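You operate a simulated robot arm through the tools that you are given. There is no shell and no other tool.

The job below is to be done with a simulated two-armed robot. You get a single attempt, and the scene is never put back.

TASK
Turn the warmer off and swap the scorched block for the black one.
Fine: open the clear lid once the lamp is out; scorched one into the red tray first; lid shut again. Where these are worked on the way, their far stop is far enough and under half their travel is too little: clear lid.

The check looks at the end state, three seconds after you hand in, the way a careful person would. Anything else that was tipped, shoved, dropped, spilled or broken makes it a failure. Lids that push on must go on centred and level and be pressed home; caps that screw on are set level and turned clockwise until they are tight.

THE ROBOT
Two 6-joint arms with two-finger grippers on one trunk that stands fixed in place. Base frame: the origin is at the foot of the trunk, x ahead of it, y to its left, z up. Units: m, rad, N and s.
The left shoulder is at [0.03, 0.178, 1.038], the right one opposite. With the tool pointing down near the work surface each hand reaches from about 0.44 to 0.84 m from the base axis, measured 20 degrees to its own side. Payload 2.54 kg a hand.
The TCP of each hand is the grasp point between the finger pads, 0.03 m short of the fingertips. In the tool frame z runs along the fingers and y along their closing line. Largest opening 0.116 m; the body of the gripper starts 0.095 m behind the TCP.
Orientation is that of the tool frame in the base frame, as a unit quaternion [x, y, z, w]. With the fingers straight down and closing along the base's y, the tool's x points along the base's -x, its y along +y and its z along -z.

THE INTERFACE
- The arms move only by the tool step_arm. It takes "left_rows", "right_rows" or both (then of equal length, played together; a hand with none holds still); each is a list of rows, each a list of 7 numbers: the shift along the base's x, y, z in units of 30 mm (1.0 is 30 mm), then the turn, a rotation vector about the base's x, y, z in units of 8 degrees (1.0 is 8 degrees), then the finger opening in m, from 0 to 0.116. In form: [[dx, dy, dz, wx, wy, wz, grip], ...]. A call has 1 to 20 rows; each row shifts and turns the commanded pose from where the row before left it. A call with a number of a shift or a turn outside -1 to 1 is refused whole. A row lasts 0.2 s, in which the tool goes at most 0.05 m and 0.15 rad; a call with a longer step from one row to the next is refused whole, and so is a gripper value outside its range. A pose out of reach is approached as far as the arm can. The call stops where the force on the tool passes 70 N (or 10 N more than at its start, if that is more) or the arm is blocked; 0.2 s more then pass. The fingers move at their own pace (about 0.153 m/s each) and stop on an object; they squeeze with about 31 N. The grip force told is the motor's: it shows also when the fingers shut on nothing. Time passes only in rows, and 0.2 s behind the last, so rows that do not move let the fingers close. It gives the time, the measured TCP pose, the force on the tool (base axes), the opening and the grip force at its end, in the units of the frame above (readings bear some noise), with the torque about the TCP (base axes, N m) and any sound that the robot's microphone picked up.
- Cameras (640 x 400 px; columns grow to the right, rows downward): "scene" is now at [0.0563, -0.0131, 1.7703]; the picture's right is [-0.09, -1.00, 0.00], its down [-0.75, 0.07, -0.66] and it looks along [0.66, -0.06, -0.75] (base axes); focal length 324 px, centre (320, 200). "left" rides on the left gripper at [0.069, 0.015, -0.122] in its tool frame; the picture's right is [-0.22, 0.98, 0.00], its down [-0.83, -0.18, -0.53] and it looks along [-0.52, -0.12, 0.85] (tool axes); focal length 251 px, centre (320, 200). "right" rides on the right gripper at [0.069, -0.015, -0.122] in its tool frame; the picture's right is [0.21, 0.98, 0.00], its down [-0.83, 0.18, -0.53] and it looks along [-0.52, 0.11, 0.85] (tool axes); focal length 251 px, centre (320, 200). There is no depth. A picture from a camera that has moved, and an enlarged one, comes with that camera's place and axes in the base frame and with its lens. The place of the scene camera against the robot may be out by one fixed shift of up to 0.018 m in any direction.
- grab_frame(camera): a new picture of that camera. No time passes.
- raise_lower(by): slides the trunk up (or, below 0, down) by that many m; the arms and the scene camera ride with it, the base frame stays. It gives what a move gives, with no picture.
- head_to(pan, tilt): turns the head with the scene camera to pan (to the left, within 2.496 rad either way) and tilt (down, from -0.506 to 1.204), counted from straight ahead of the robot. It gives what a move gives.
- inspect(camera, box): a new picture of the part [left, top, right, bottom] of that camera's present view, enlarged. No time passes.
- hand_in(): hands the job in; it is judged then, once.

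Places have to be worked out from the pictures, the camera data and where the tool is seen. Open the grippers and draw the arms clear of the work before you hand the job in, unless the task says otherwise.

The tools are called as a command line: name --argument value ..., lists and objects as JSON in quotes. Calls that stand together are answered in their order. step_arm: Moves the arms, as the interface text tells. Its arguments: {"type":"object","properties":{"left_rows":{"type":"array"},"right_rows":{"type":"array"}},"required":[]} The other tools are called the same way: raise_lower (by) slides the trunk up or down; head_to (pan, tilt) turns the head that bears the scene camera; grab_frame (camera) takes a picture; inspect (camera, box) takes an enlarged picture of a part of a camera's view; hand_in () hands the job in.

At the start:

```text
time_s: 0.0
left_position: [0.5665, 0.1608, 1.2437]
left_tcp_rot: [0.0, 1.0, 0.0, 0.0]
left_wrist_force: [-0.2, 0.4, 0.1]
left_moment: [-0.01, 0.01, -0.03]
left_finger_gap: 0.1158
left_grip_force: 0.0
right_position: [0.5199, -0.2609, 1.2574]
right_tcp_rot: [0.0, 1.0, 0.001, 0.0]
right_wrist_force: [-0.2, -0.3, -0.2]
right_moment: [0.04, 0.04, 0.01]
right_finger_gap: 0.1158
right_grip_force: 0.0
trunk travel left (down, up): [-0.25, 0.29]
head pan, tilt: [-0.091, 0.85]
```

scene: 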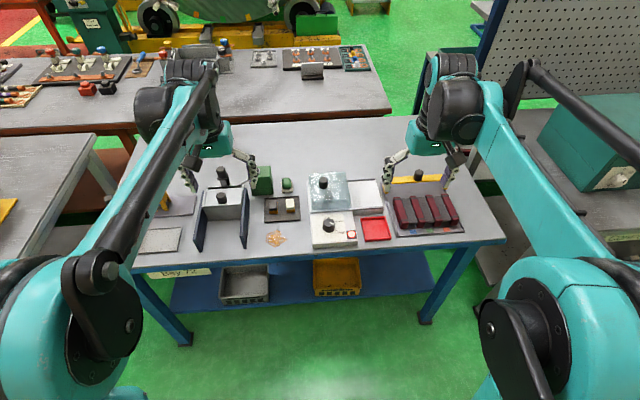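
right: 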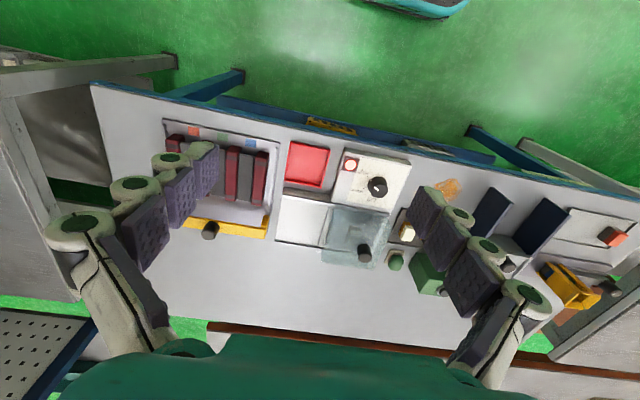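
left: 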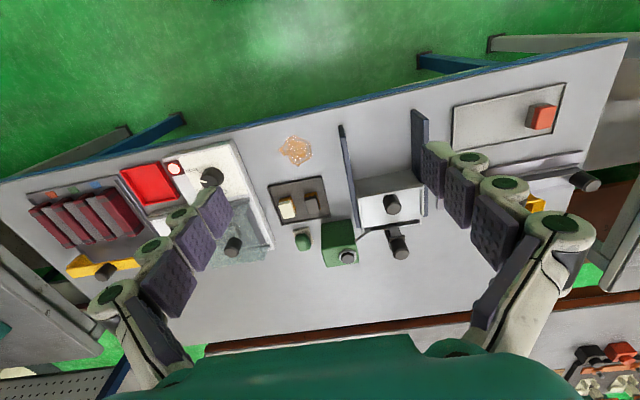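

The scene shows a bench with a warmer (white control box with knob, clear lid with black knob), a red tray, and blocks. I'll enlarge parts of the scene view to understand the layout.

inspect --camera "scene" --box '[240, 150, 400, 260]'

inspect --camera "scene" --box '[360, 150, 520, 260]'

inspect --camera "scene" --box '[130, 150, 290, 260]'

inspect --camera "right" --box '[240, 120, 480, 280]'

inspect --camera "left" --box '[100, 130, 340, 290]'

```text
3.64 times, centred on (320, 205) of scene
camera zoom: at [0.0563, -0.0131, 1.7703], right [-0.09, -1.0, 0.0], down [-0.75, 0.07, -0.66], along [0.66, -0.06, -0.75], focal length 1177 px, centre (320, 182)
```

zoom: 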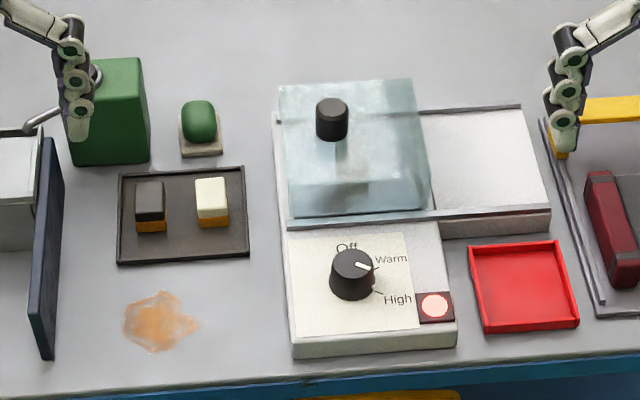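

```text
3.64 times, centred on (440, 205) of scene
camera zoom: at [0.0563, -0.0131, 1.7703], right [-0.09, -1.0, 0.0], down [-0.75, 0.07, -0.66], along [0.66, -0.06, -0.75], focal length 1177 px, centre (-116, 182)
```

zoom: 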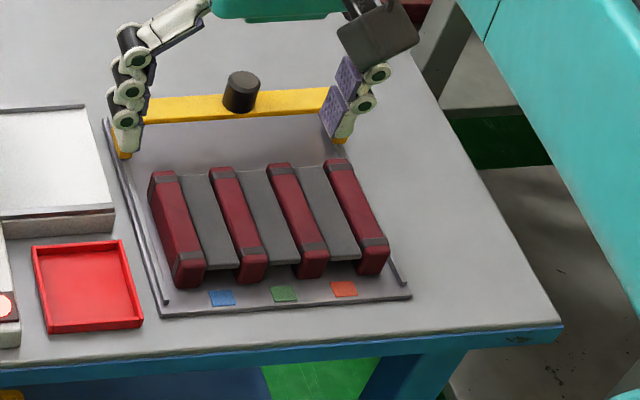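

```text
3.64 times, centred on (210, 205) of scene
camera zoom: at [0.0563, -0.0131, 1.7703], right [-0.09, -1.0, 0.0], down [-0.75, 0.07, -0.66], along [0.66, -0.06, -0.75], focal length 1177 px, centre (720, 182)
```

zoom: 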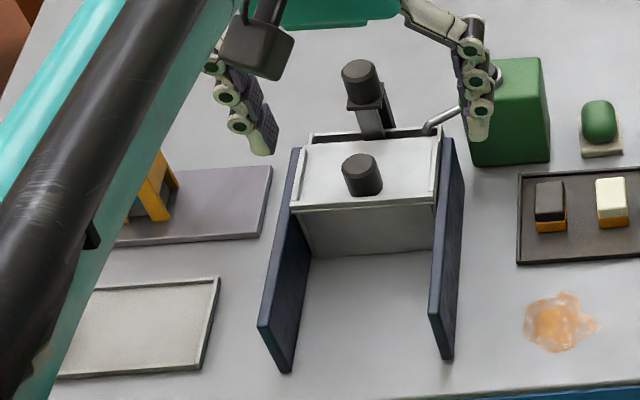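

```text
2.50 times, centred on (360, 200) of right
camera zoom: at [0.4495, -0.2761, 1.38], right [-0.21, 0.98, 0.0], down [0.83, 0.18, 0.53], along [0.52, 0.11, -0.85], focal length 629 px, centre (220, 200)
```

zoom: 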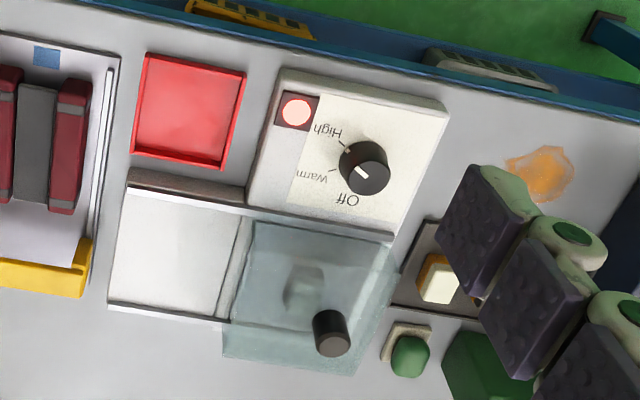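

```text
2.50 times, centred on (220, 210) of left
camera zoom: at [0.498, 0.1756, 1.3661], right [0.22, 0.98, 0.0], down [0.83, -0.18, 0.53], along [0.52, -0.12, -0.84], focal length 629 px, centre (570, 175)
```

zoom: 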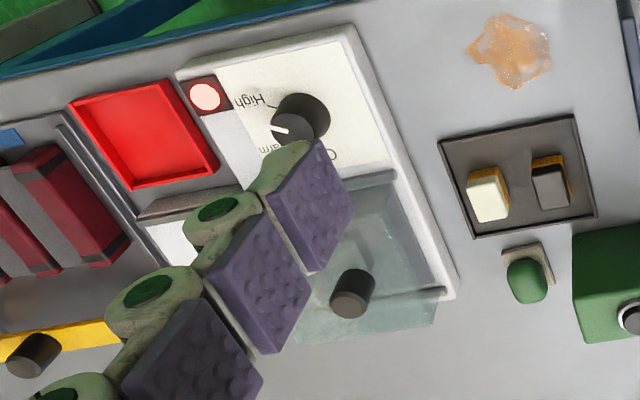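

Initial triangulation between the two hand cameras puts the control knob at about [0.683, -0.098, 0.897] and the bench top at about z≈0.866. The selector points at Warm with the lamp lit. I bring the right hand over the warmer, still high, for a closer view.

step_arm --right_rows '[[0.5, 0.867, -0.6, 0, 0, 0, 0.116], [0.5, 0.867, -0.6, 0, 0, 0, 0.116], [0.5, 0.867, -0.6, 0, 0, 0, 0.116], [0.5, 0.867, -0.6, 0, 0, 0, 0.116], [0.5, 0.867, -0.6, 0, 0, 0, 0.116]]'

grab_frame --camera "right"

grab_frame --camera "scene"

```text
time_s: 1.2
left_position: [0.5681, 0.1599, 1.2428]
left_tcp_rot: [0.001, 1.0, -0.001, 0.0]
left_wrist_force: [0.2, -0.1, 0.6]
left_moment: [-0.06, 0.04, 0.0]
left_finger_gap: 0.1161
left_grip_force: 0.1
right_position: [0.5935, -0.1304, 1.1669]
right_tcp_rot: [0.0, 1.0, 0.0, 0.0]
right_wrist_force: [0.2, 0.0, 0.3]
right_moment: [-0.03, 0.0, -0.01]
right_finger_gap: 0.1162
right_grip_force: 0.0
trunk travel left (down, up): [-0.25, 0.29]
head pan, tilt: [-0.091, 0.85]
```

```text
taken
camera right: at [0.5241, -0.1455, 1.2907], right [-0.21, 0.98, 0.0], down [0.83, 0.18, 0.53], along [0.52, 0.11, -0.85], focal length 251 px, centre (320, 200)
```

right: 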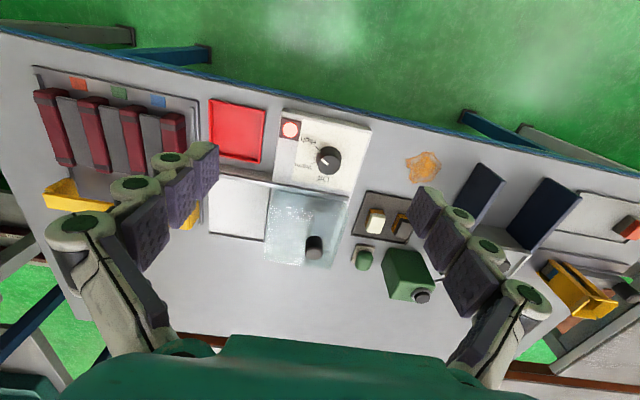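

```text
taken
camera scene: at [0.0574, -0.0119, 1.7702], right [-0.09, -1.0, 0.0], down [-0.75, 0.07, -0.66], along [0.66, -0.06, -0.75], focal length 324 px, centre (320, 200)
```

scene: 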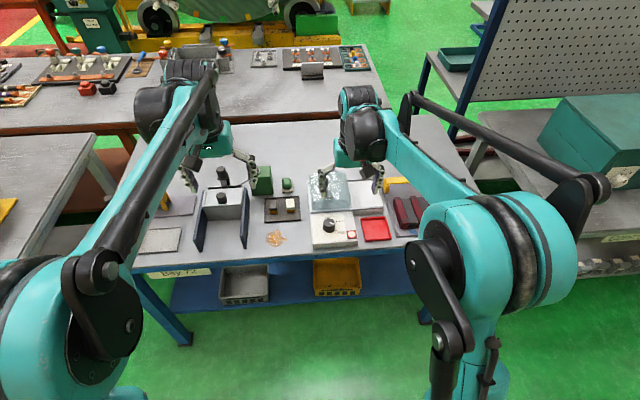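

The view is closer now; I'll enlarge it around the warmer, red tray and the block holder.

inspect --camera "right" --box '[200, 85, 380, 285]'

inspect --camera "right" --box '[260, 170, 360, 280]'

inspect --camera "scene" --box '[255, 160, 415, 260]'

inspect --camera "left" --box '[110, 130, 350, 280]'

```text
2.00 times, centred on (290, 185) of right
camera zoom: at [0.5241, -0.1455, 1.2907], right [-0.21, 0.98, 0.0], down [0.83, 0.18, 0.53], along [0.52, 0.11, -0.85], focal length 503 px, centre (380, 230)
```

zoom: 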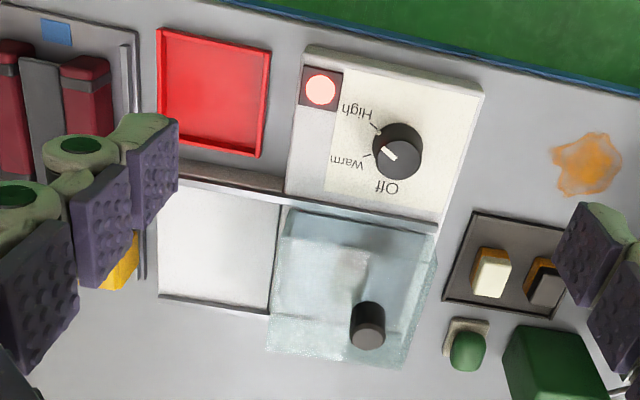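

```text
3.64 times, centred on (310, 225) of right
camera zoom: at [0.5241, -0.1455, 1.2907], right [-0.21, 0.98, 0.0], down [0.83, 0.18, 0.53], along [0.52, 0.11, -0.85], focal length 914 px, centre (356, 109)
```

zoom: 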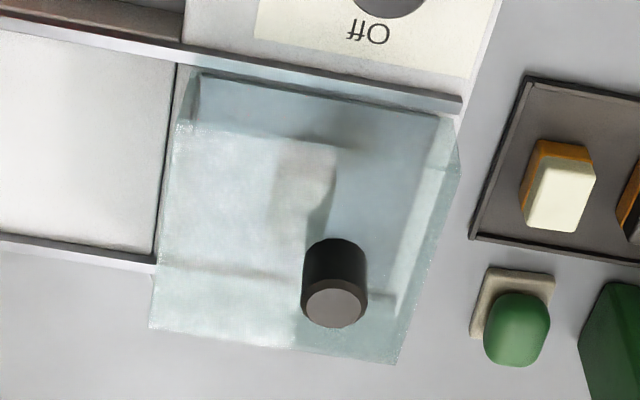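

```text
4.00 times, centred on (335, 210) of scene
camera zoom: at [0.0574, -0.0119, 1.7702], right [-0.09, -1.0, 0.0], down [-0.75, 0.07, -0.66], along [0.66, -0.06, -0.75], focal length 1295 px, centre (260, 160)
```

zoom: 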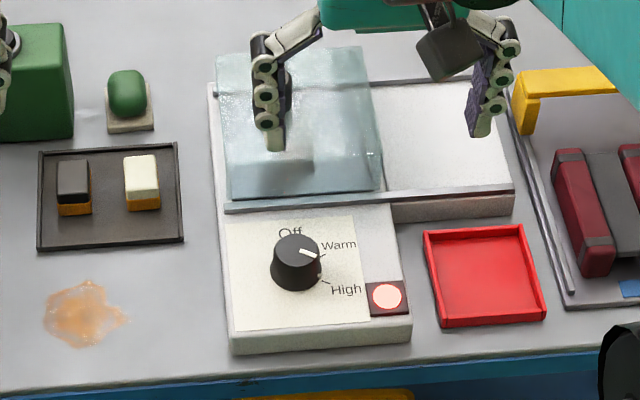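

```text
2.67 times, centred on (230, 205) of left
camera zoom: at [0.4988, 0.1765, 1.3656], right [0.22, 0.98, 0.0], down [0.83, -0.18, 0.53], along [0.52, -0.12, -0.85], focal length 670 px, centre (560, 187)
```

zoom: 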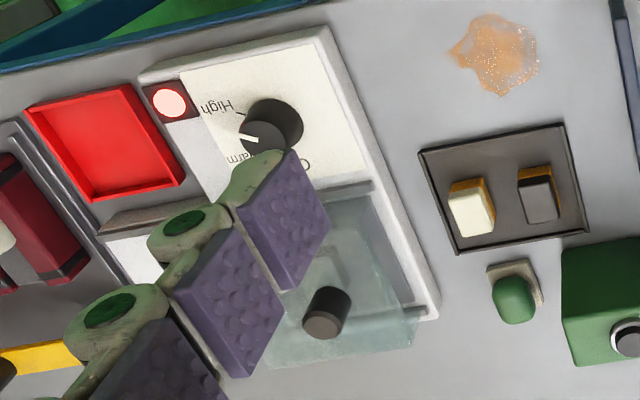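

I need to see exactly where the selector points and its geometry; zooming on the knob from both right and scene cameras.

inspect --camera "right" --box '[270, 100, 380, 200]'

inspect --camera "scene" --box '[305, 210, 361, 250]'

inspect --camera "left" --box '[155, 140, 255, 200]'

```text
4.00 times, centred on (325, 150) of right
camera zoom: at [0.5241, -0.1455, 1.2907], right [-0.21, 0.98, 0.0], down [0.83, 0.18, 0.53], along [0.52, 0.11, -0.85], focal length 1006 px, centre (300, 400)
```

zoom: 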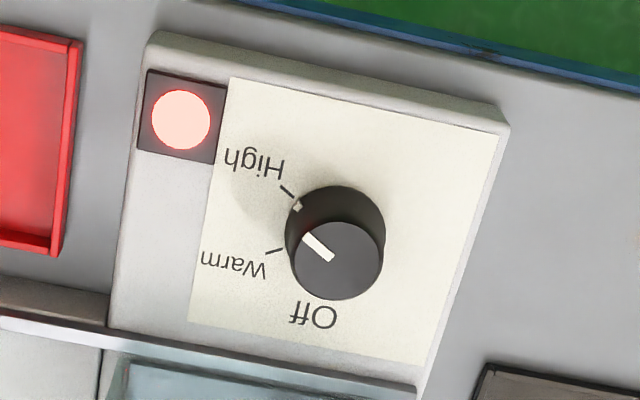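

```text
10.00 times, centred on (333, 230) of scene
camera zoom: at [0.0574, -0.0119, 1.7702], right [-0.09, -1.0, 0.0], down [-0.75, 0.07, -0.66], along [0.66, -0.06, -0.75], focal length 3237 px, centre (190, -100)
```

zoom: 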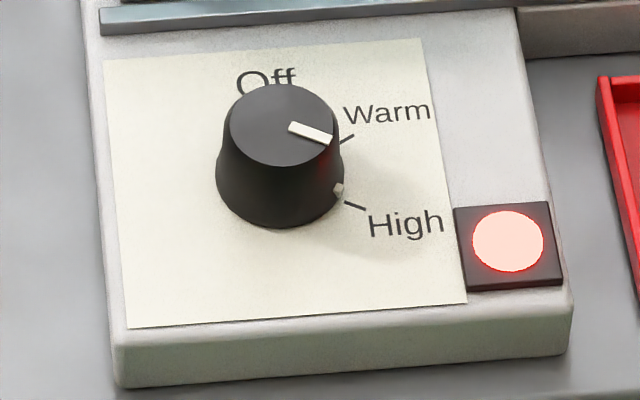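

```text
6.40 times, centred on (205, 170) of left
camera zoom: at [0.4988, 0.1765, 1.3656], right [0.22, 0.98, 0.0], down [0.83, -0.18, 0.53], along [0.52, -0.12, -0.85], focal length 1609 px, centre (1056, 392)
```

zoom: 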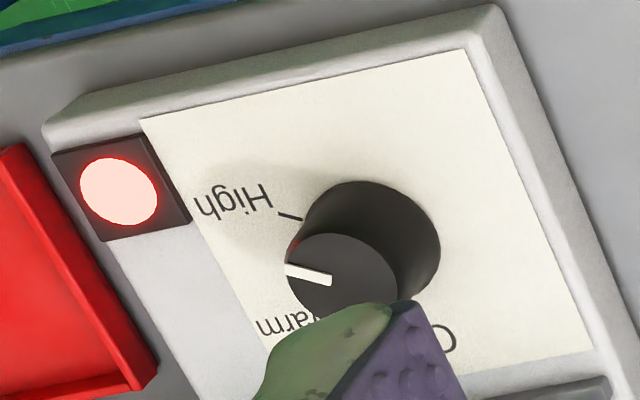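

The zooms show the selector is actually at High (pointer and base mark), with Off straight away from me; it must turn about 120° counter-clockwise from above. Knob centre ≈ [0.6845, -0.0955], face z ≈ 0.886, top z ≈ 0.916. I move the right hand above it, pre-turned −60°.

step_arm --right_rows '[[0.379, 0.1454, -0.7375, 0, 0, -0.9375, 0.08], [0.379, 0.1454, -0.7375, 0, 0, -0.9375, 0.08], [0.379, 0.1454, -0.7375, 0, 0, -0.9375, 0.08], [0.379, 0.1454, -0.7375, 0, 0, -0.9375, 0.08], [0.379, 0.1454, -0.7375, 0, 0, -0.9375, 0.08], [0.379, 0.1454, -0.7375, 0, 0, -0.9375, 0.08], [0.379, 0.1454, -0.7375, 0, 0, -0.9375, 0.08], [0.379, 0.1454, -0.7375, 0, 0, -0.9375, 0.08]]'

grab_frame --camera "right"

grab_frame --camera "scene"

inspect --camera "left" --box '[110, 110, 350, 260]'

```text
time_s: 3.0
left_position: [0.5669, 0.161, 1.2438]
left_tcp_rot: [0.0, 1.0, 0.0, 0.0]
left_wrist_force: [-0.3, 0.5, -0.1]
left_moment: [0.04, 0.01, -0.01]
left_finger_gap: 0.116
left_grip_force: 0.0
right_position: [0.6869, -0.0964, 0.9892]
right_tcp_rot: [0.502, 0.865, 0.0, 0.0]
right_wrist_force: [0.5, 0.2, 0.3]
right_moment: [-0.04, 0.06, -0.04]
right_finger_gap: 0.0801
right_grip_force: 0.0
trunk travel left (down, up): [-0.25, 0.29]
head pan, tilt: [-0.091, 0.85]
```

```text
taken
camera right: at [0.639, -0.0439, 1.1121], right [0.74, 0.67, 0.0], down [0.57, -0.63, 0.53], along [0.36, -0.4, -0.85], focal length 251 px, centre (320, 200)
```

right: 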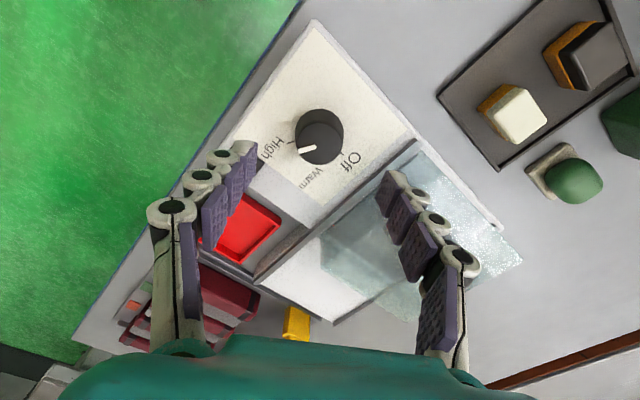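

```text
taken
camera scene: at [0.0578, -0.0129, 1.7702], right [-0.09, -1.0, 0.0], down [-0.75, 0.07, -0.66], along [0.66, -0.06, -0.75], focal length 324 px, centre (320, 200)
```

scene: 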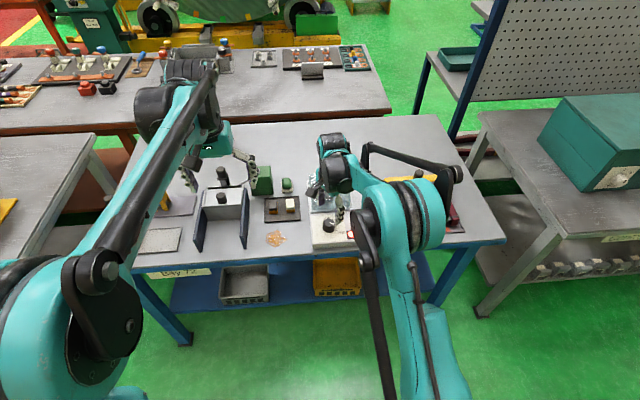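

```text
2.67 times, centred on (230, 185) of left
camera zoom: at [0.4992, 0.1757, 1.3656], right [0.22, 0.98, 0.0], down [0.83, -0.18, 0.53], along [0.52, -0.12, -0.85], focal length 670 px, centre (560, 240)
```

zoom: 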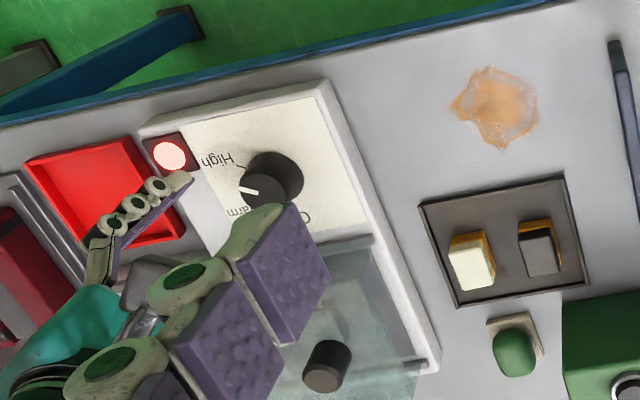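

The knob is centred between the fingertips in the hand view. I narrow the fingers to about 62 mm and descend until the tips are a few mm above the panel face.

step_arm --right_rows '[[-0.03, 0.01, -0.3, 0, 0, 0, 0.062], [0, 0, -0.65, 0, 0, 0, 0.062], [0, 0, -0.65, 0, 0, 0, 0.062], [0, 0, -0.65, 0, 0, 0, 0.062], [0, 0, 0, 0, 0, 0, 0.062]]'

grab_frame --camera "right"

inspect --camera "scene" --box '[280, 180, 380, 260]'

```text
time_s: 4.2
left_position: [0.5654, 0.1603, 1.2438]
left_tcp_rot: [0.0, 1.0, 0.001, 0.0]
left_wrist_force: [-0.5, -0.5, -0.2]
left_moment: [0.01, -0.04, -0.02]
left_finger_gap: 0.1159
left_grip_force: 0.0
right_position: [0.6834, -0.0961, 0.9228]
right_tcp_rot: [0.5, 0.866, 0.0, 0.0]
right_wrist_force: [-0.1, 1.0, 0.4]
right_moment: [0.03, 0.01, 0.0]
right_finger_gap: 0.0617
right_grip_force: 0.0
trunk travel left (down, up): [-0.25, 0.29]
head pan, tilt: [-0.091, 0.85]
```

```text
taken
camera right: at [0.636, -0.0443, 1.046], right [0.74, 0.67, 0.0], down [0.57, -0.62, 0.53], along [0.36, -0.39, -0.85], focal length 251 px, centre (320, 200)
```

right: 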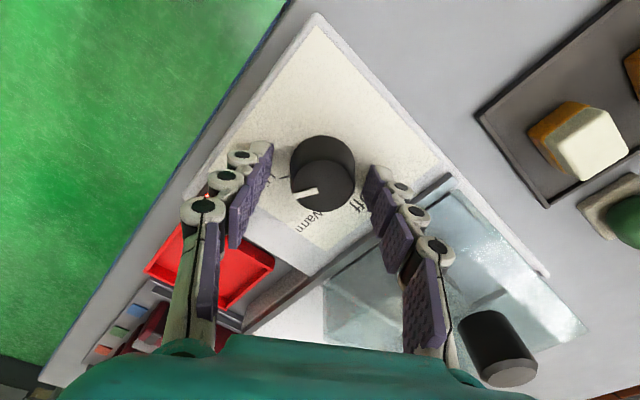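

```text
5.00 times, centred on (330, 220) of scene
camera zoom: at [0.056, -0.013, 1.7703], right [-0.09, -1.0, 0.0], down [-0.75, 0.07, -0.66], along [0.66, -0.06, -0.75], focal length 1618 px, centre (270, 100)
```

zoom: 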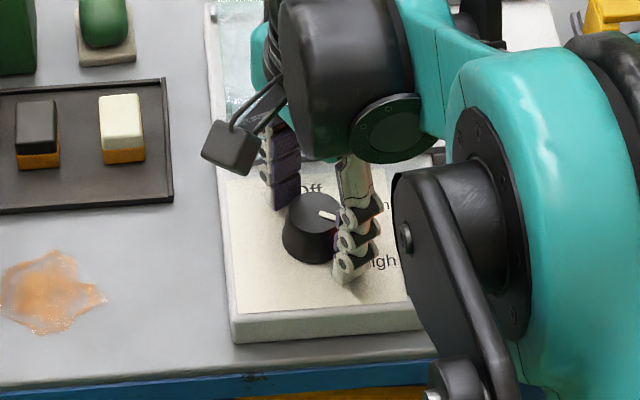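

The knob sits between the fingers with no contact. I close the grip on it.

step_arm --right_rows '[[0, 0, 0, 0, 0, 0, 0.03], [0, 0, 0, 0, 0, 0, 0.03], [0, 0, 0, 0, 0, 0, 0.03]]'

grab_frame --camera "right"

```text
time_s: 5.0
left_position: [0.5666, 0.1607, 1.2435]
left_tcp_rot: [0.0, 1.0, 0.0, 0.001]
left_wrist_force: [0.9, -0.7, 0.5]
left_moment: [-0.01, 0.01, 0.01]
left_finger_gap: 0.1158
left_grip_force: 0.1
right_position: [0.6849, -0.0951, 0.9226]
right_tcp_rot: [0.5, 0.866, 0.0, 0.0]
right_wrist_force: [13.3, 3.1, 9.1]
right_moment: [0.24, -0.57, 0.07]
right_finger_gap: 0.0388
right_grip_force: 45.0
trunk travel left (down, up): [-0.25, 0.29]
head pan, tilt: [-0.091, 0.85]
```

```text
taken
camera right: at [0.6372, -0.0437, 1.0459], right [0.74, 0.67, 0.0], down [0.57, -0.62, 0.53], along [0.36, -0.39, -0.85], focal length 251 px, centre (320, 200)
```

right: 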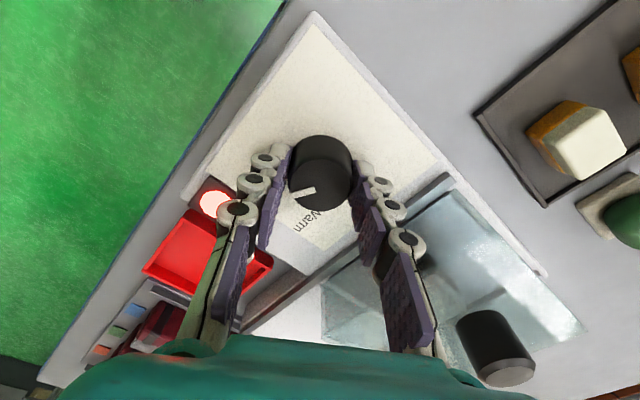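

Gripped at 38.8 mm with modest side load. I turn counter-clockwise, first 40°, easing the side load by a millimetre.

step_arm --right_rows '[[0.04, 0.01, 0, 0, 0, 0.5, 0.03], [0, 0, 0, 0, 0, 0.75, 0.03], [0, 0, 0, 0, 0, 0.75, 0.03], [0, 0, 0, 0, 0, 0.75, 0.03], [0, 0, 0, 0, 0, 0.75, 0.03], [0, 0, 0, 0, 0, 0.75, 0.03], [0, 0, 0, 0, 0, 0.75, 0.03]]'

grab_frame --camera "right"

inspect --camera "left" --box '[130, 120, 270, 210]'

```text
time_s: 6.6
left_position: [0.5656, 0.1595, 1.2437]
left_tcp_rot: [0.0, 1.0, 0.0, 0.001]
left_wrist_force: [1.1, 0.1, -0.2]
left_moment: [-0.04, -0.02, 0.01]
left_finger_gap: 0.1162
left_grip_force: 0.0
right_position: [0.6856, -0.0968, 0.9239]
right_tcp_rot: [0.173, 0.985, 0.001, 0.001]
right_wrist_force: [8.2, -5.0, 9.9]
right_moment: [-0.39, 0.01, -0.01]
right_finger_gap: 0.0389
right_grip_force: 45.1
trunk travel left (down, up): [-0.25, 0.29]
head pan, tilt: [-0.091, 0.85]
```

```text
taken
camera right: at [0.6152, -0.0863, 1.046], right [0.13, 0.99, 0.0], down [0.84, -0.11, 0.53], along [0.53, -0.07, -0.85], focal length 251 px, centre (320, 200)
```

right: 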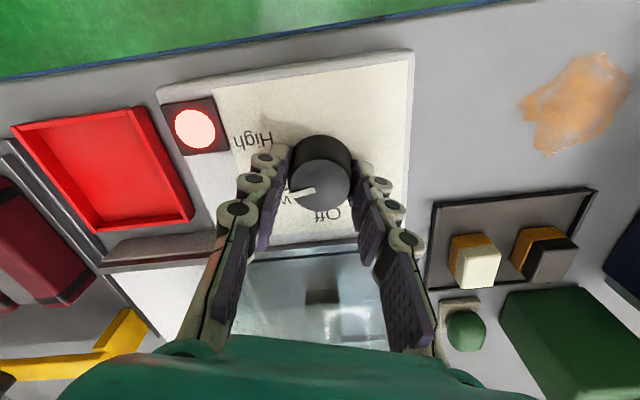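

```text
4.44 times, centred on (200, 165) of left
camera zoom: at [0.4982, 0.1751, 1.3661], right [0.22, 0.98, 0.0], down [0.83, -0.18, 0.53], along [0.52, -0.12, -0.84], focal length 1118 px, centre (853, 356)
```

zoom: 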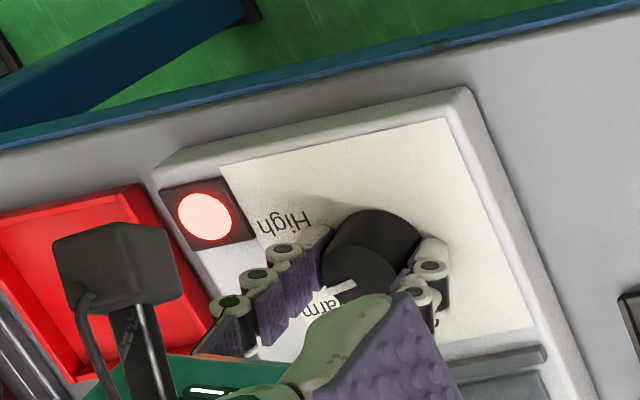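

The knob turns with the hand (pointer stayed fixed relative to the fingers). I continue counter-clockwise by another 64°.

step_arm --right_rows '[[0, 0, 0, 0, 0, 0.8, 0.03], [0, 0, 0, 0, 0, 0.8, 0.03], [0, 0, 0, 0, 0, 0.8, 0.03], [0, 0, 0, 0, 0, 0.8, 0.03], [0, 0, 0, 0, 0, 0.8, 0.03], [0, 0, 0, 0, 0, 0.8, 0.03], [0, 0, 0, 0, 0, 0.8, 0.03], [0, 0, 0, 0, 0, 0.8, 0.03], [0, 0, 0, 0, 0, 0.8, 0.03], [0, 0, 0, 0, 0, 0.8, 0.03]]'

grab_frame --camera "right"

inspect --camera "left" --box '[130, 120, 270, 210]'

inspect --camera "scene" --box '[290, 200, 370, 255]'

```text
time_s: 8.8
left_position: [0.5655, 0.1592, 1.2446]
left_tcp_rot: [0.0, 1.0, 0.0, 0.001]
left_wrist_force: [-0.1, -0.5, -0.2]
left_moment: [0.0, 0.03, -0.01]
left_finger_gap: 0.1158
left_grip_force: 0.1
right_position: [0.6855, -0.0956, 0.9232]
right_tcp_rot: [-0.376, 0.927, -0.001, 0.001]
right_wrist_force: [16.7, -8.0, 22.1]
right_moment: [0.09, -1.02, 0.04]
right_finger_gap: 0.0384
right_grip_force: 45.3
trunk travel left (down, up): [-0.25, 0.29]
head pan, tilt: [-0.091, 0.85]
```

```text
taken
camera right: at [0.6456, -0.1544, 1.0455], right [-0.83, 0.55, 0.0], down [0.47, 0.7, 0.53], along [0.3, 0.45, -0.84], focal length 251 px, centre (320, 200)
```

right: 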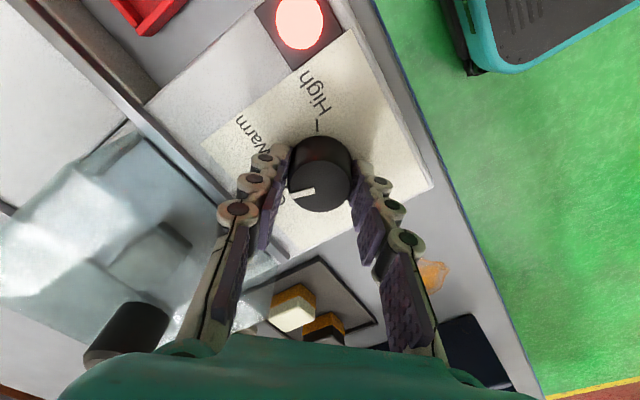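

```text
4.44 times, centred on (200, 165) of left
camera zoom: at [0.4977, 0.175, 1.3663], right [0.22, 0.98, 0.0], down [0.82, -0.18, 0.54], along [0.52, -0.12, -0.84], focal length 1118 px, centre (853, 356)
```

zoom: 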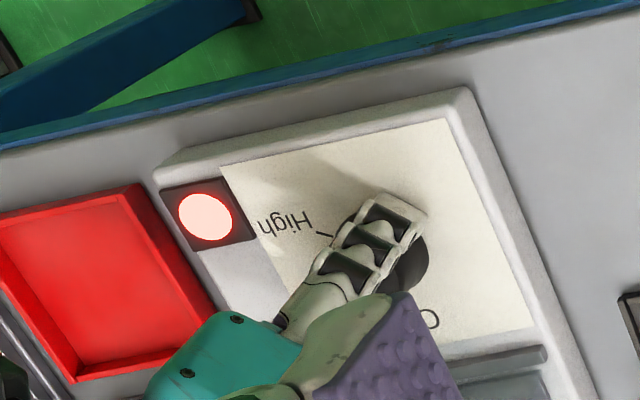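

```text
7.27 times, centred on (330, 228) of scene
camera zoom: at [0.0559, -0.0138, 1.7703], right [-0.09, -1.0, 0.0], down [-0.75, 0.07, -0.66], along [0.66, -0.06, -0.75], focal length 2354 px, centre (247, 0)
```

zoom: 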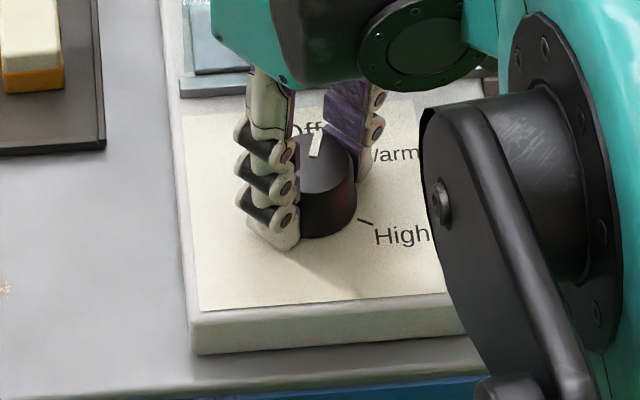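

The pointer is now about 16° short of Off and the lamp is still lit. I turn the remaining 16–18°.

step_arm --right_rows '[[0, 0, 0, 0, 0, 0.7, 0.03], [0, 0, 0, 0, 0, 0.7, 0.03], [0, 0, 0, 0, 0, 0.7, 0.03], [0, 0, 0, 0, 0, 0, 0.03]]'

inspect --camera "scene" --box '[290, 200, 370, 255]'

grab_frame --camera "right"

inspect --camera "left" --box '[130, 120, 270, 210]'

```text
time_s: 9.8
left_position: [0.5653, 0.159, 1.2429]
left_tcp_rot: [0.0, 1.0, 0.0, 0.001]
left_wrist_force: [0.2, 0.9, 0.4]
left_moment: [0.0, 0.03, -0.01]
left_finger_gap: 0.1162
left_grip_force: 0.0
right_position: [0.6851, -0.0953, 0.9221]
right_tcp_rot: [-0.506, 0.862, 0.0, 0.0]
right_wrist_force: [6.8, -8.5, 12.2]
right_moment: [0.0, -0.09, 0.03]
right_finger_gap: 0.0384
right_grip_force: 44.9
trunk travel left (down, up): [-0.25, 0.29]
head pan, tilt: [-0.091, 0.85]
```

```text
7.27 times, centred on (330, 228) of scene
camera zoom: at [0.0557, -0.0141, 1.7703], right [-0.09, -1.0, 0.0], down [-0.75, 0.07, -0.66], along [0.66, -0.06, -0.75], focal length 2354 px, centre (247, 0)
```

zoom: 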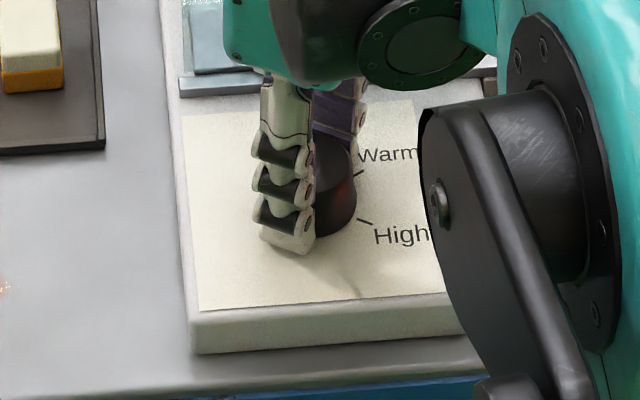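

```text
taken
camera right: at [0.6644, -0.1631, 1.0456], right [-0.96, 0.29, 0.0], down [0.24, 0.81, 0.53], along [0.15, 0.51, -0.85], focal length 251 px, centre (320, 200)
```

right: 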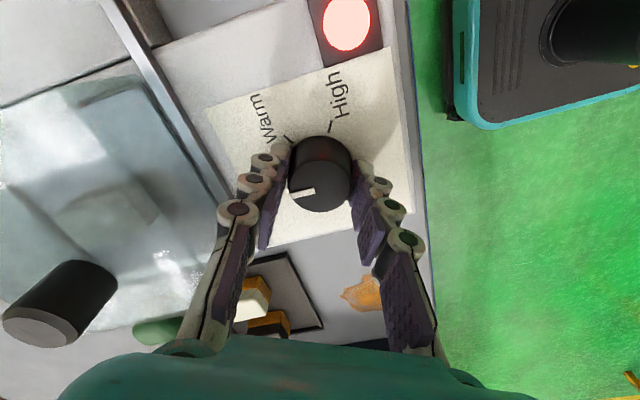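

```text
4.44 times, centred on (200, 165) of left
camera zoom: at [0.4975, 0.1748, 1.3664], right [0.22, 0.98, 0.0], down [0.82, -0.18, 0.54], along [0.52, -0.12, -0.84], focal length 1118 px, centre (853, 356)
```

zoom: 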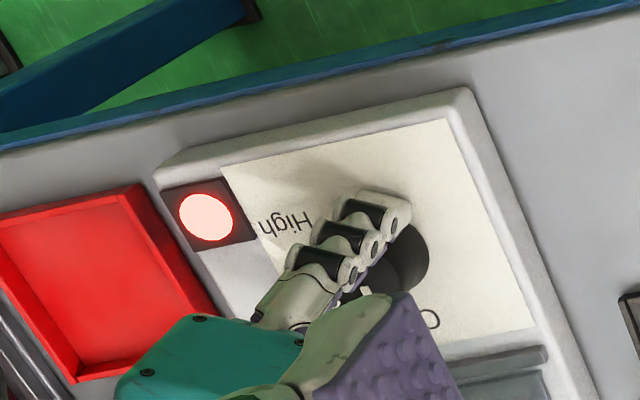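

The hand has now turned about 121° and the pointer looks aligned with Off (within a few degrees), but the lamp still glows. It may go out with a delay; I release the knob and wait a moment.

step_arm --right_rows '[[0, 0, 0, 0, 0, 0, 0.06], [0, 0, 0, 0, 0, 0, 0.06], [0, 0, 0.5, 0, 0, 0, 0.06], [0, 0, 0.8, 0, 0, 0, 0.06], [0, 0, 0.9, 0, 0, 0, 0.06], [0, 0, 0.9, 0, 0, 0, 0.06]]'

grab_frame --camera "right"

inspect --camera "scene" --box '[290, 200, 370, 255]'

inspect --camera "left" --box '[130, 120, 270, 210]'

```text
time_s: 11.2
left_position: [0.5661, 0.1607, 1.2445]
left_tcp_rot: [0.0, 1.0, 0.0, 0.001]
left_wrist_force: [0.3, 0.5, 0.4]
left_moment: [0.01, 0.02, -0.01]
left_finger_gap: 0.1159
left_grip_force: 0.0
right_position: [0.6848, -0.093, 1.017]
right_tcp_rot: [-0.506, 0.862, 0.0, 0.0]
right_wrist_force: [-0.3, 0.0, -0.2]
right_moment: [0.01, 0.02, 0.03]
right_finger_gap: 0.0602
right_grip_force: 0.2
trunk travel left (down, up): [-0.25, 0.29]
head pan, tilt: [-0.091, 0.85]
```

```text
taken
camera right: at [0.6634, -0.1621, 1.1389], right [-0.96, 0.29, 0.0], down [0.24, 0.81, 0.53], along [0.15, 0.51, -0.85], focal length 251 px, centre (320, 200)
```

right: 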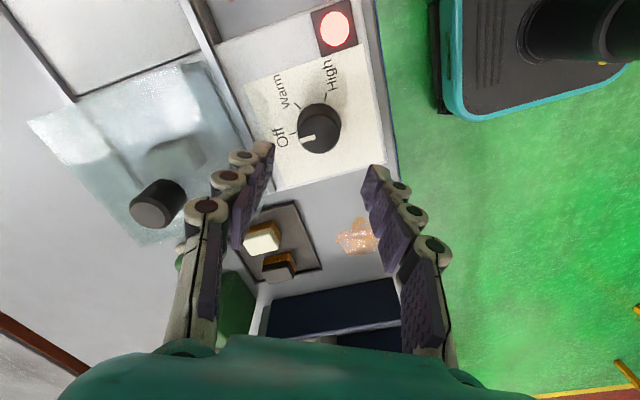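

```text
7.27 times, centred on (330, 228) of scene
camera zoom: at [0.0557, -0.013, 1.7703], right [-0.09, -1.0, 0.0], down [-0.75, 0.07, -0.66], along [0.66, -0.06, -0.75], focal length 2354 px, centre (247, 0)
```

zoom: 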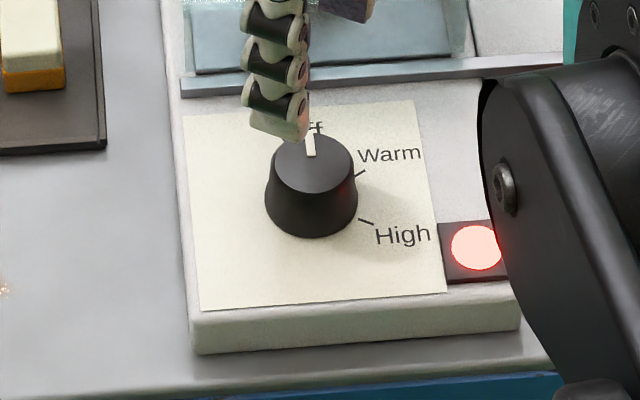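

```text
4.44 times, centred on (200, 165) of left
camera zoom: at [0.4975, 0.1757, 1.3663], right [0.22, 0.98, 0.0], down [0.82, -0.18, 0.54], along [0.52, -0.12, -0.84], focal length 1118 px, centre (853, 356)
```

zoom: 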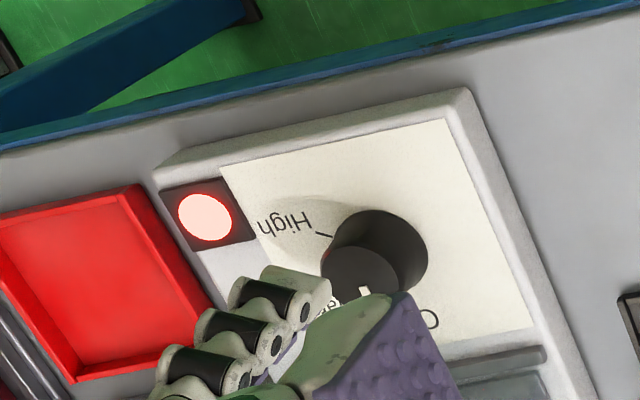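

The pointer looks near Off but the lamp still glows; zooming in to compare the pointer with the Off tick, after letting a couple of seconds pass.

step_arm --right_rows '[[0, 0, 0, 0, 0, 0, 0.06], [0, 0, 0, 0, 0, 0, 0.06], [0, 0, 0, 0, 0, 0, 0.06], [0, 0, 0, 0, 0, 0, 0.06], [0, 0, 0, 0, 0, 0, 0.06], [0, 0, 0, 0, 0, 0, 0.06], [0, 0, 0, 0, 0, 0, 0.06], [0, 0, 0, 0, 0, 0, 0.06]]'

inspect --camera "right" --box '[240, 60, 400, 180]'

inspect --camera "scene" --box '[310, 205, 360, 245]'

```text
time_s: 13.0
left_position: [0.5679, 0.1598, 1.2441]
left_tcp_rot: [0.0, 1.0, 0.0, 0.001]
left_wrist_force: [0.3, 0.0, -0.7]
left_moment: [0.03, -0.03, 0.01]
left_finger_gap: 0.116
left_grip_force: 0.1
right_position: [0.6843, -0.0933, 1.0169]
right_tcp_rot: [-0.506, 0.863, 0.0, 0.0]
right_wrist_force: [-0.3, -0.3, -0.2]
right_moment: [0.01, 0.03, -0.01]
right_finger_gap: 0.0599
right_grip_force: 0.1
trunk travel left (down, up): [-0.25, 0.29]
head pan, tilt: [-0.091, 0.85]
```

```text
3.33 times, centred on (320, 120) of right
camera zoom: at [0.6639, -0.1622, 1.1383], right [-0.96, 0.29, 0.0], down [0.24, 0.81, 0.53], along [0.15, 0.51, -0.85], focal length 838 px, centre (320, 467)
```

zoom: 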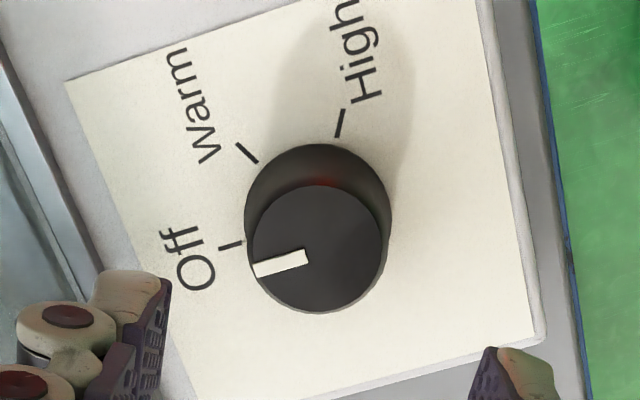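

```text
10.00 times, centred on (335, 225) of scene
camera zoom: at [0.0563, -0.013, 1.7703], right [-0.09, -1.0, 0.0], down [-0.75, 0.07, -0.66], along [0.66, -0.06, -0.75], focal length 3237 px, centre (170, -50)
```

zoom: 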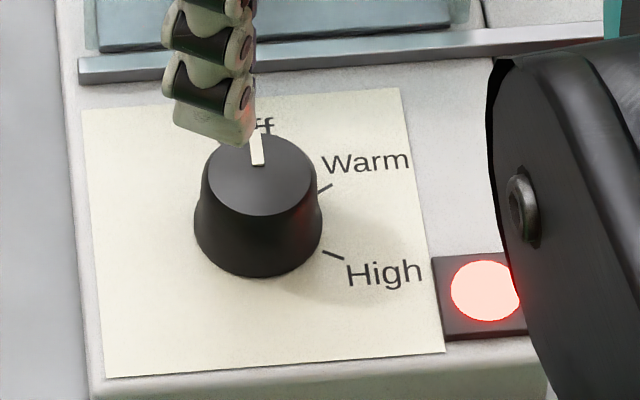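

The pointer is on the Off tick within a few degrees (ticks work out to 0°, −60°, −120° about knob centre [0.685, −0.095]). The lamp may need time to cool, so I let time pass while turning the hand back to straight and lifting it to look at the lid.

step_arm --right_rows '[[0.148, -0.027, 0.346, 0, 0, -0.95, 0.1], [0.148, -0.027, 0.346, 0, 0, -0.95, 0.1], [0.148, -0.027, 0.346, 0, 0, -0.95, 0.1], [0.148, -0.027, 0.346, 0, 0, -0.95, 0.1], [0.148, -0.027, 0.346, 0, 0, -0.95, 0.1], [0.148, -0.027, 0.346, 0, 0, -0.95, 0.1], [0.148, -0.027, 0.346, 0, 0, -0.95, 0.1], [0.148, -0.027, 0.346, 0, 0, -0.95, 0.1]]'

grab_frame --camera "right"

inspect --camera "scene" --box '[290, 170, 400, 255]'

```text
time_s: 14.8
left_position: [0.5674, 0.1603, 1.245]
left_tcp_rot: [0.0, 1.0, 0.0, 0.001]
left_wrist_force: [-0.9, -0.9, 0.2]
left_moment: [-0.03, -0.02, -0.03]
left_finger_gap: 0.1161
left_grip_force: 0.1
right_position: [0.7211, -0.0988, 1.1003]
right_tcp_rot: [0.001, 1.0, 0.0, 0.0]
right_wrist_force: [-0.1, 0.6, 0.7]
right_moment: [-0.01, -0.01, -0.02]
right_finger_gap: 0.1001
right_grip_force: 0.1
trunk travel left (down, up): [-0.25, 0.29]
head pan, tilt: [-0.091, 0.85]
```

```text
taken
camera right: at [0.6516, -0.1157, 1.2222], right [-0.21, 0.98, 0.0], down [0.83, 0.18, 0.53], along [0.52, 0.11, -0.85], focal length 251 px, centre (320, 200)
```

right: 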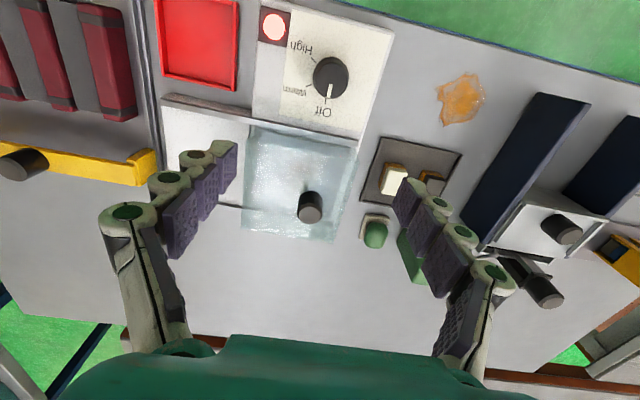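

```text
4.71 times, centred on (345, 212) of scene
camera zoom: at [0.0565, -0.013, 1.7703], right [-0.09, -1.0, 0.0], down [-0.75, 0.07, -0.66], along [0.66, -0.06, -0.75], focal length 1523 px, centre (202, 141)
```

zoom: 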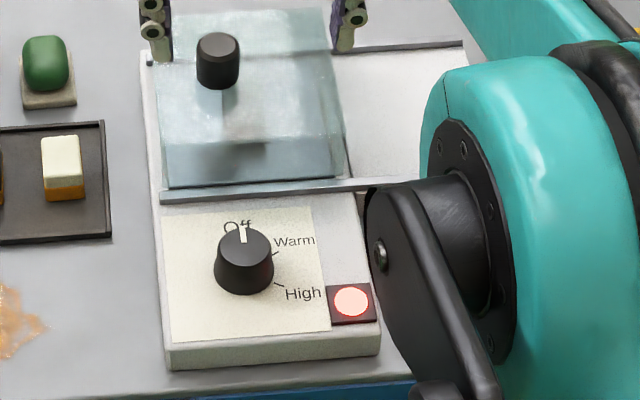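

The lamp still shows lit; I keep watching. Meanwhile I zoom on the lid and handle from this straight view.

inspect --camera "right" --box '[220, 110, 370, 250]'

inspect --camera "left" --box '[130, 150, 290, 270]'

inspect --camera "right" --box '[250, 0, 350, 60]'

```text
2.86 times, centred on (295, 180) of right
camera zoom: at [0.6516, -0.1157, 1.2222], right [-0.21, 0.98, 0.0], down [0.83, 0.18, 0.53], along [0.52, 0.11, -0.85], focal length 718 px, centre (391, 257)
```

zoom: 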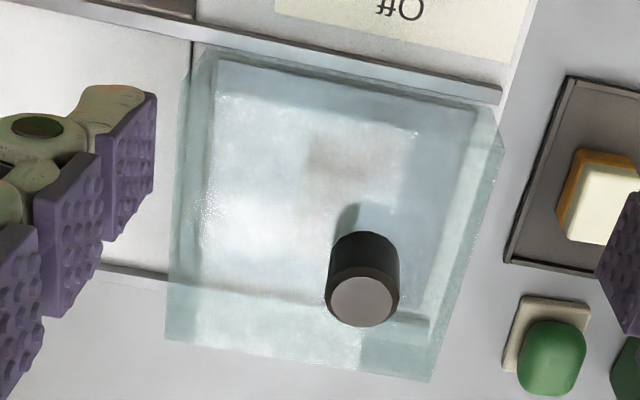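

```text
3.33 times, centred on (210, 210) of left
camera zoom: at [0.4982, 0.1757, 1.366], right [0.22, 0.98, 0.0], down [0.83, -0.18, 0.53], along [0.52, -0.12, -0.84], focal length 838 px, centre (687, 167)
```

zoom: 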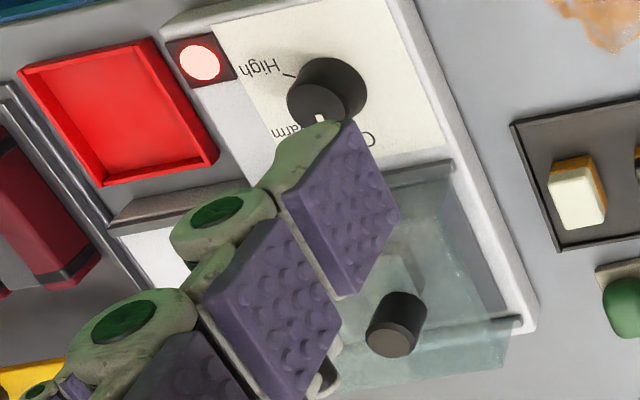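

```text
6.40 times, centred on (300, 30) of right
camera zoom: at [0.6516, -0.1157, 1.2222], right [-0.21, 0.98, 0.0], down [0.83, 0.18, 0.53], along [0.52, 0.11, -0.85], focal length 1609 px, centre (448, 1288)
```

zoom: 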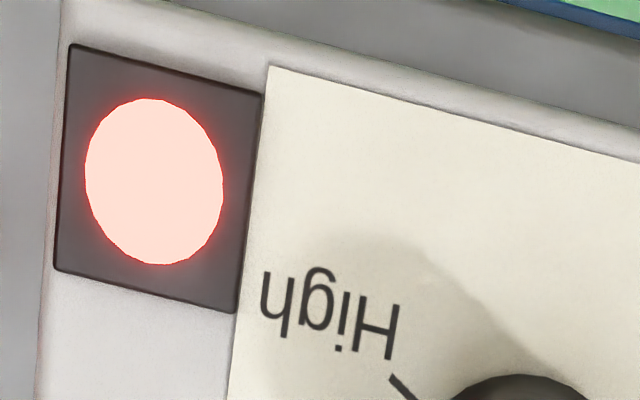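

Lid handle: top ≈ [0.829, −0.090, 0.970], ~27 mm wide, lid top z ≈ 0.937. While the lamp cools I test the reach by moving the right hand above the handle, staying well clear of it.

step_arm --right_rows '[[0.72, 0.06, -0.267, 0, 0, 0, 0.08], [0.72, 0.06, -0.267, 0, 0, 0, 0.08], [0.72, 0.06, -0.267, 0, 0, 0, 0.08], [0.72, 0.06, -0.267, 0, 0, 0, 0.08], [0.72, 0.06, -0.267, 0, 0, 0, 0.08], [0, 0, 0, 0, 0, 0, 0.08], [0, 0, 0, 0, 0, 0, 0.08]]'

grab_frame --camera "right"

inspect --camera "scene" --box '[290, 160, 400, 255]'

```text
time_s: 16.4
left_position: [0.5661, 0.1597, 1.2426]
left_tcp_rot: [0.0, 1.0, 0.001, 0.001]
left_wrist_force: [0.1, -0.5, 0.1]
left_moment: [-0.03, -0.04, 0.01]
left_finger_gap: 0.1158
left_grip_force: 0.1
right_position: [0.7959, -0.0965, 1.0601]
right_tcp_rot: [0.0, 1.0, -0.001, 0.0]
right_wrist_force: [-0.1, -0.4, 1.0]
right_moment: [-0.02, -0.01, 0.02]
right_finger_gap: 0.0802
right_grip_force: 0.0
right hand out of reach, approached as far as the arm can: row 4, 5
trunk travel left (down, up): [-0.25, 0.29]
head pan, tilt: [-0.091, 0.85]
```

```text
taken
camera right: at [0.726, -0.1118, 1.1832], right [-0.21, 0.98, 0.0], down [0.83, 0.18, 0.53], along [0.52, 0.11, -0.85], focal length 251 px, centre (320, 200)
```

right: 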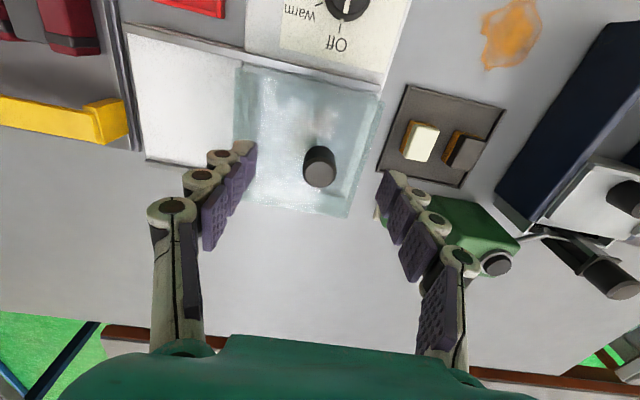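

```text
4.21 times, centred on (345, 208) of scene
camera zoom: at [0.0558, -0.013, 1.7703], right [-0.09, -1.0, 0.0], down [-0.75, 0.07, -0.66], along [0.66, -0.06, -0.75], focal length 1363 px, centre (215, 168)
```

zoom: 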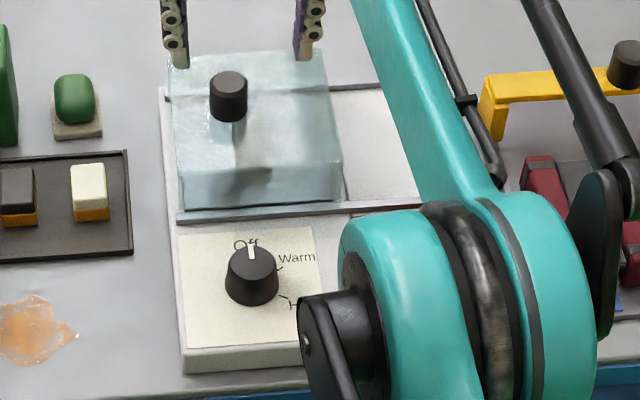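

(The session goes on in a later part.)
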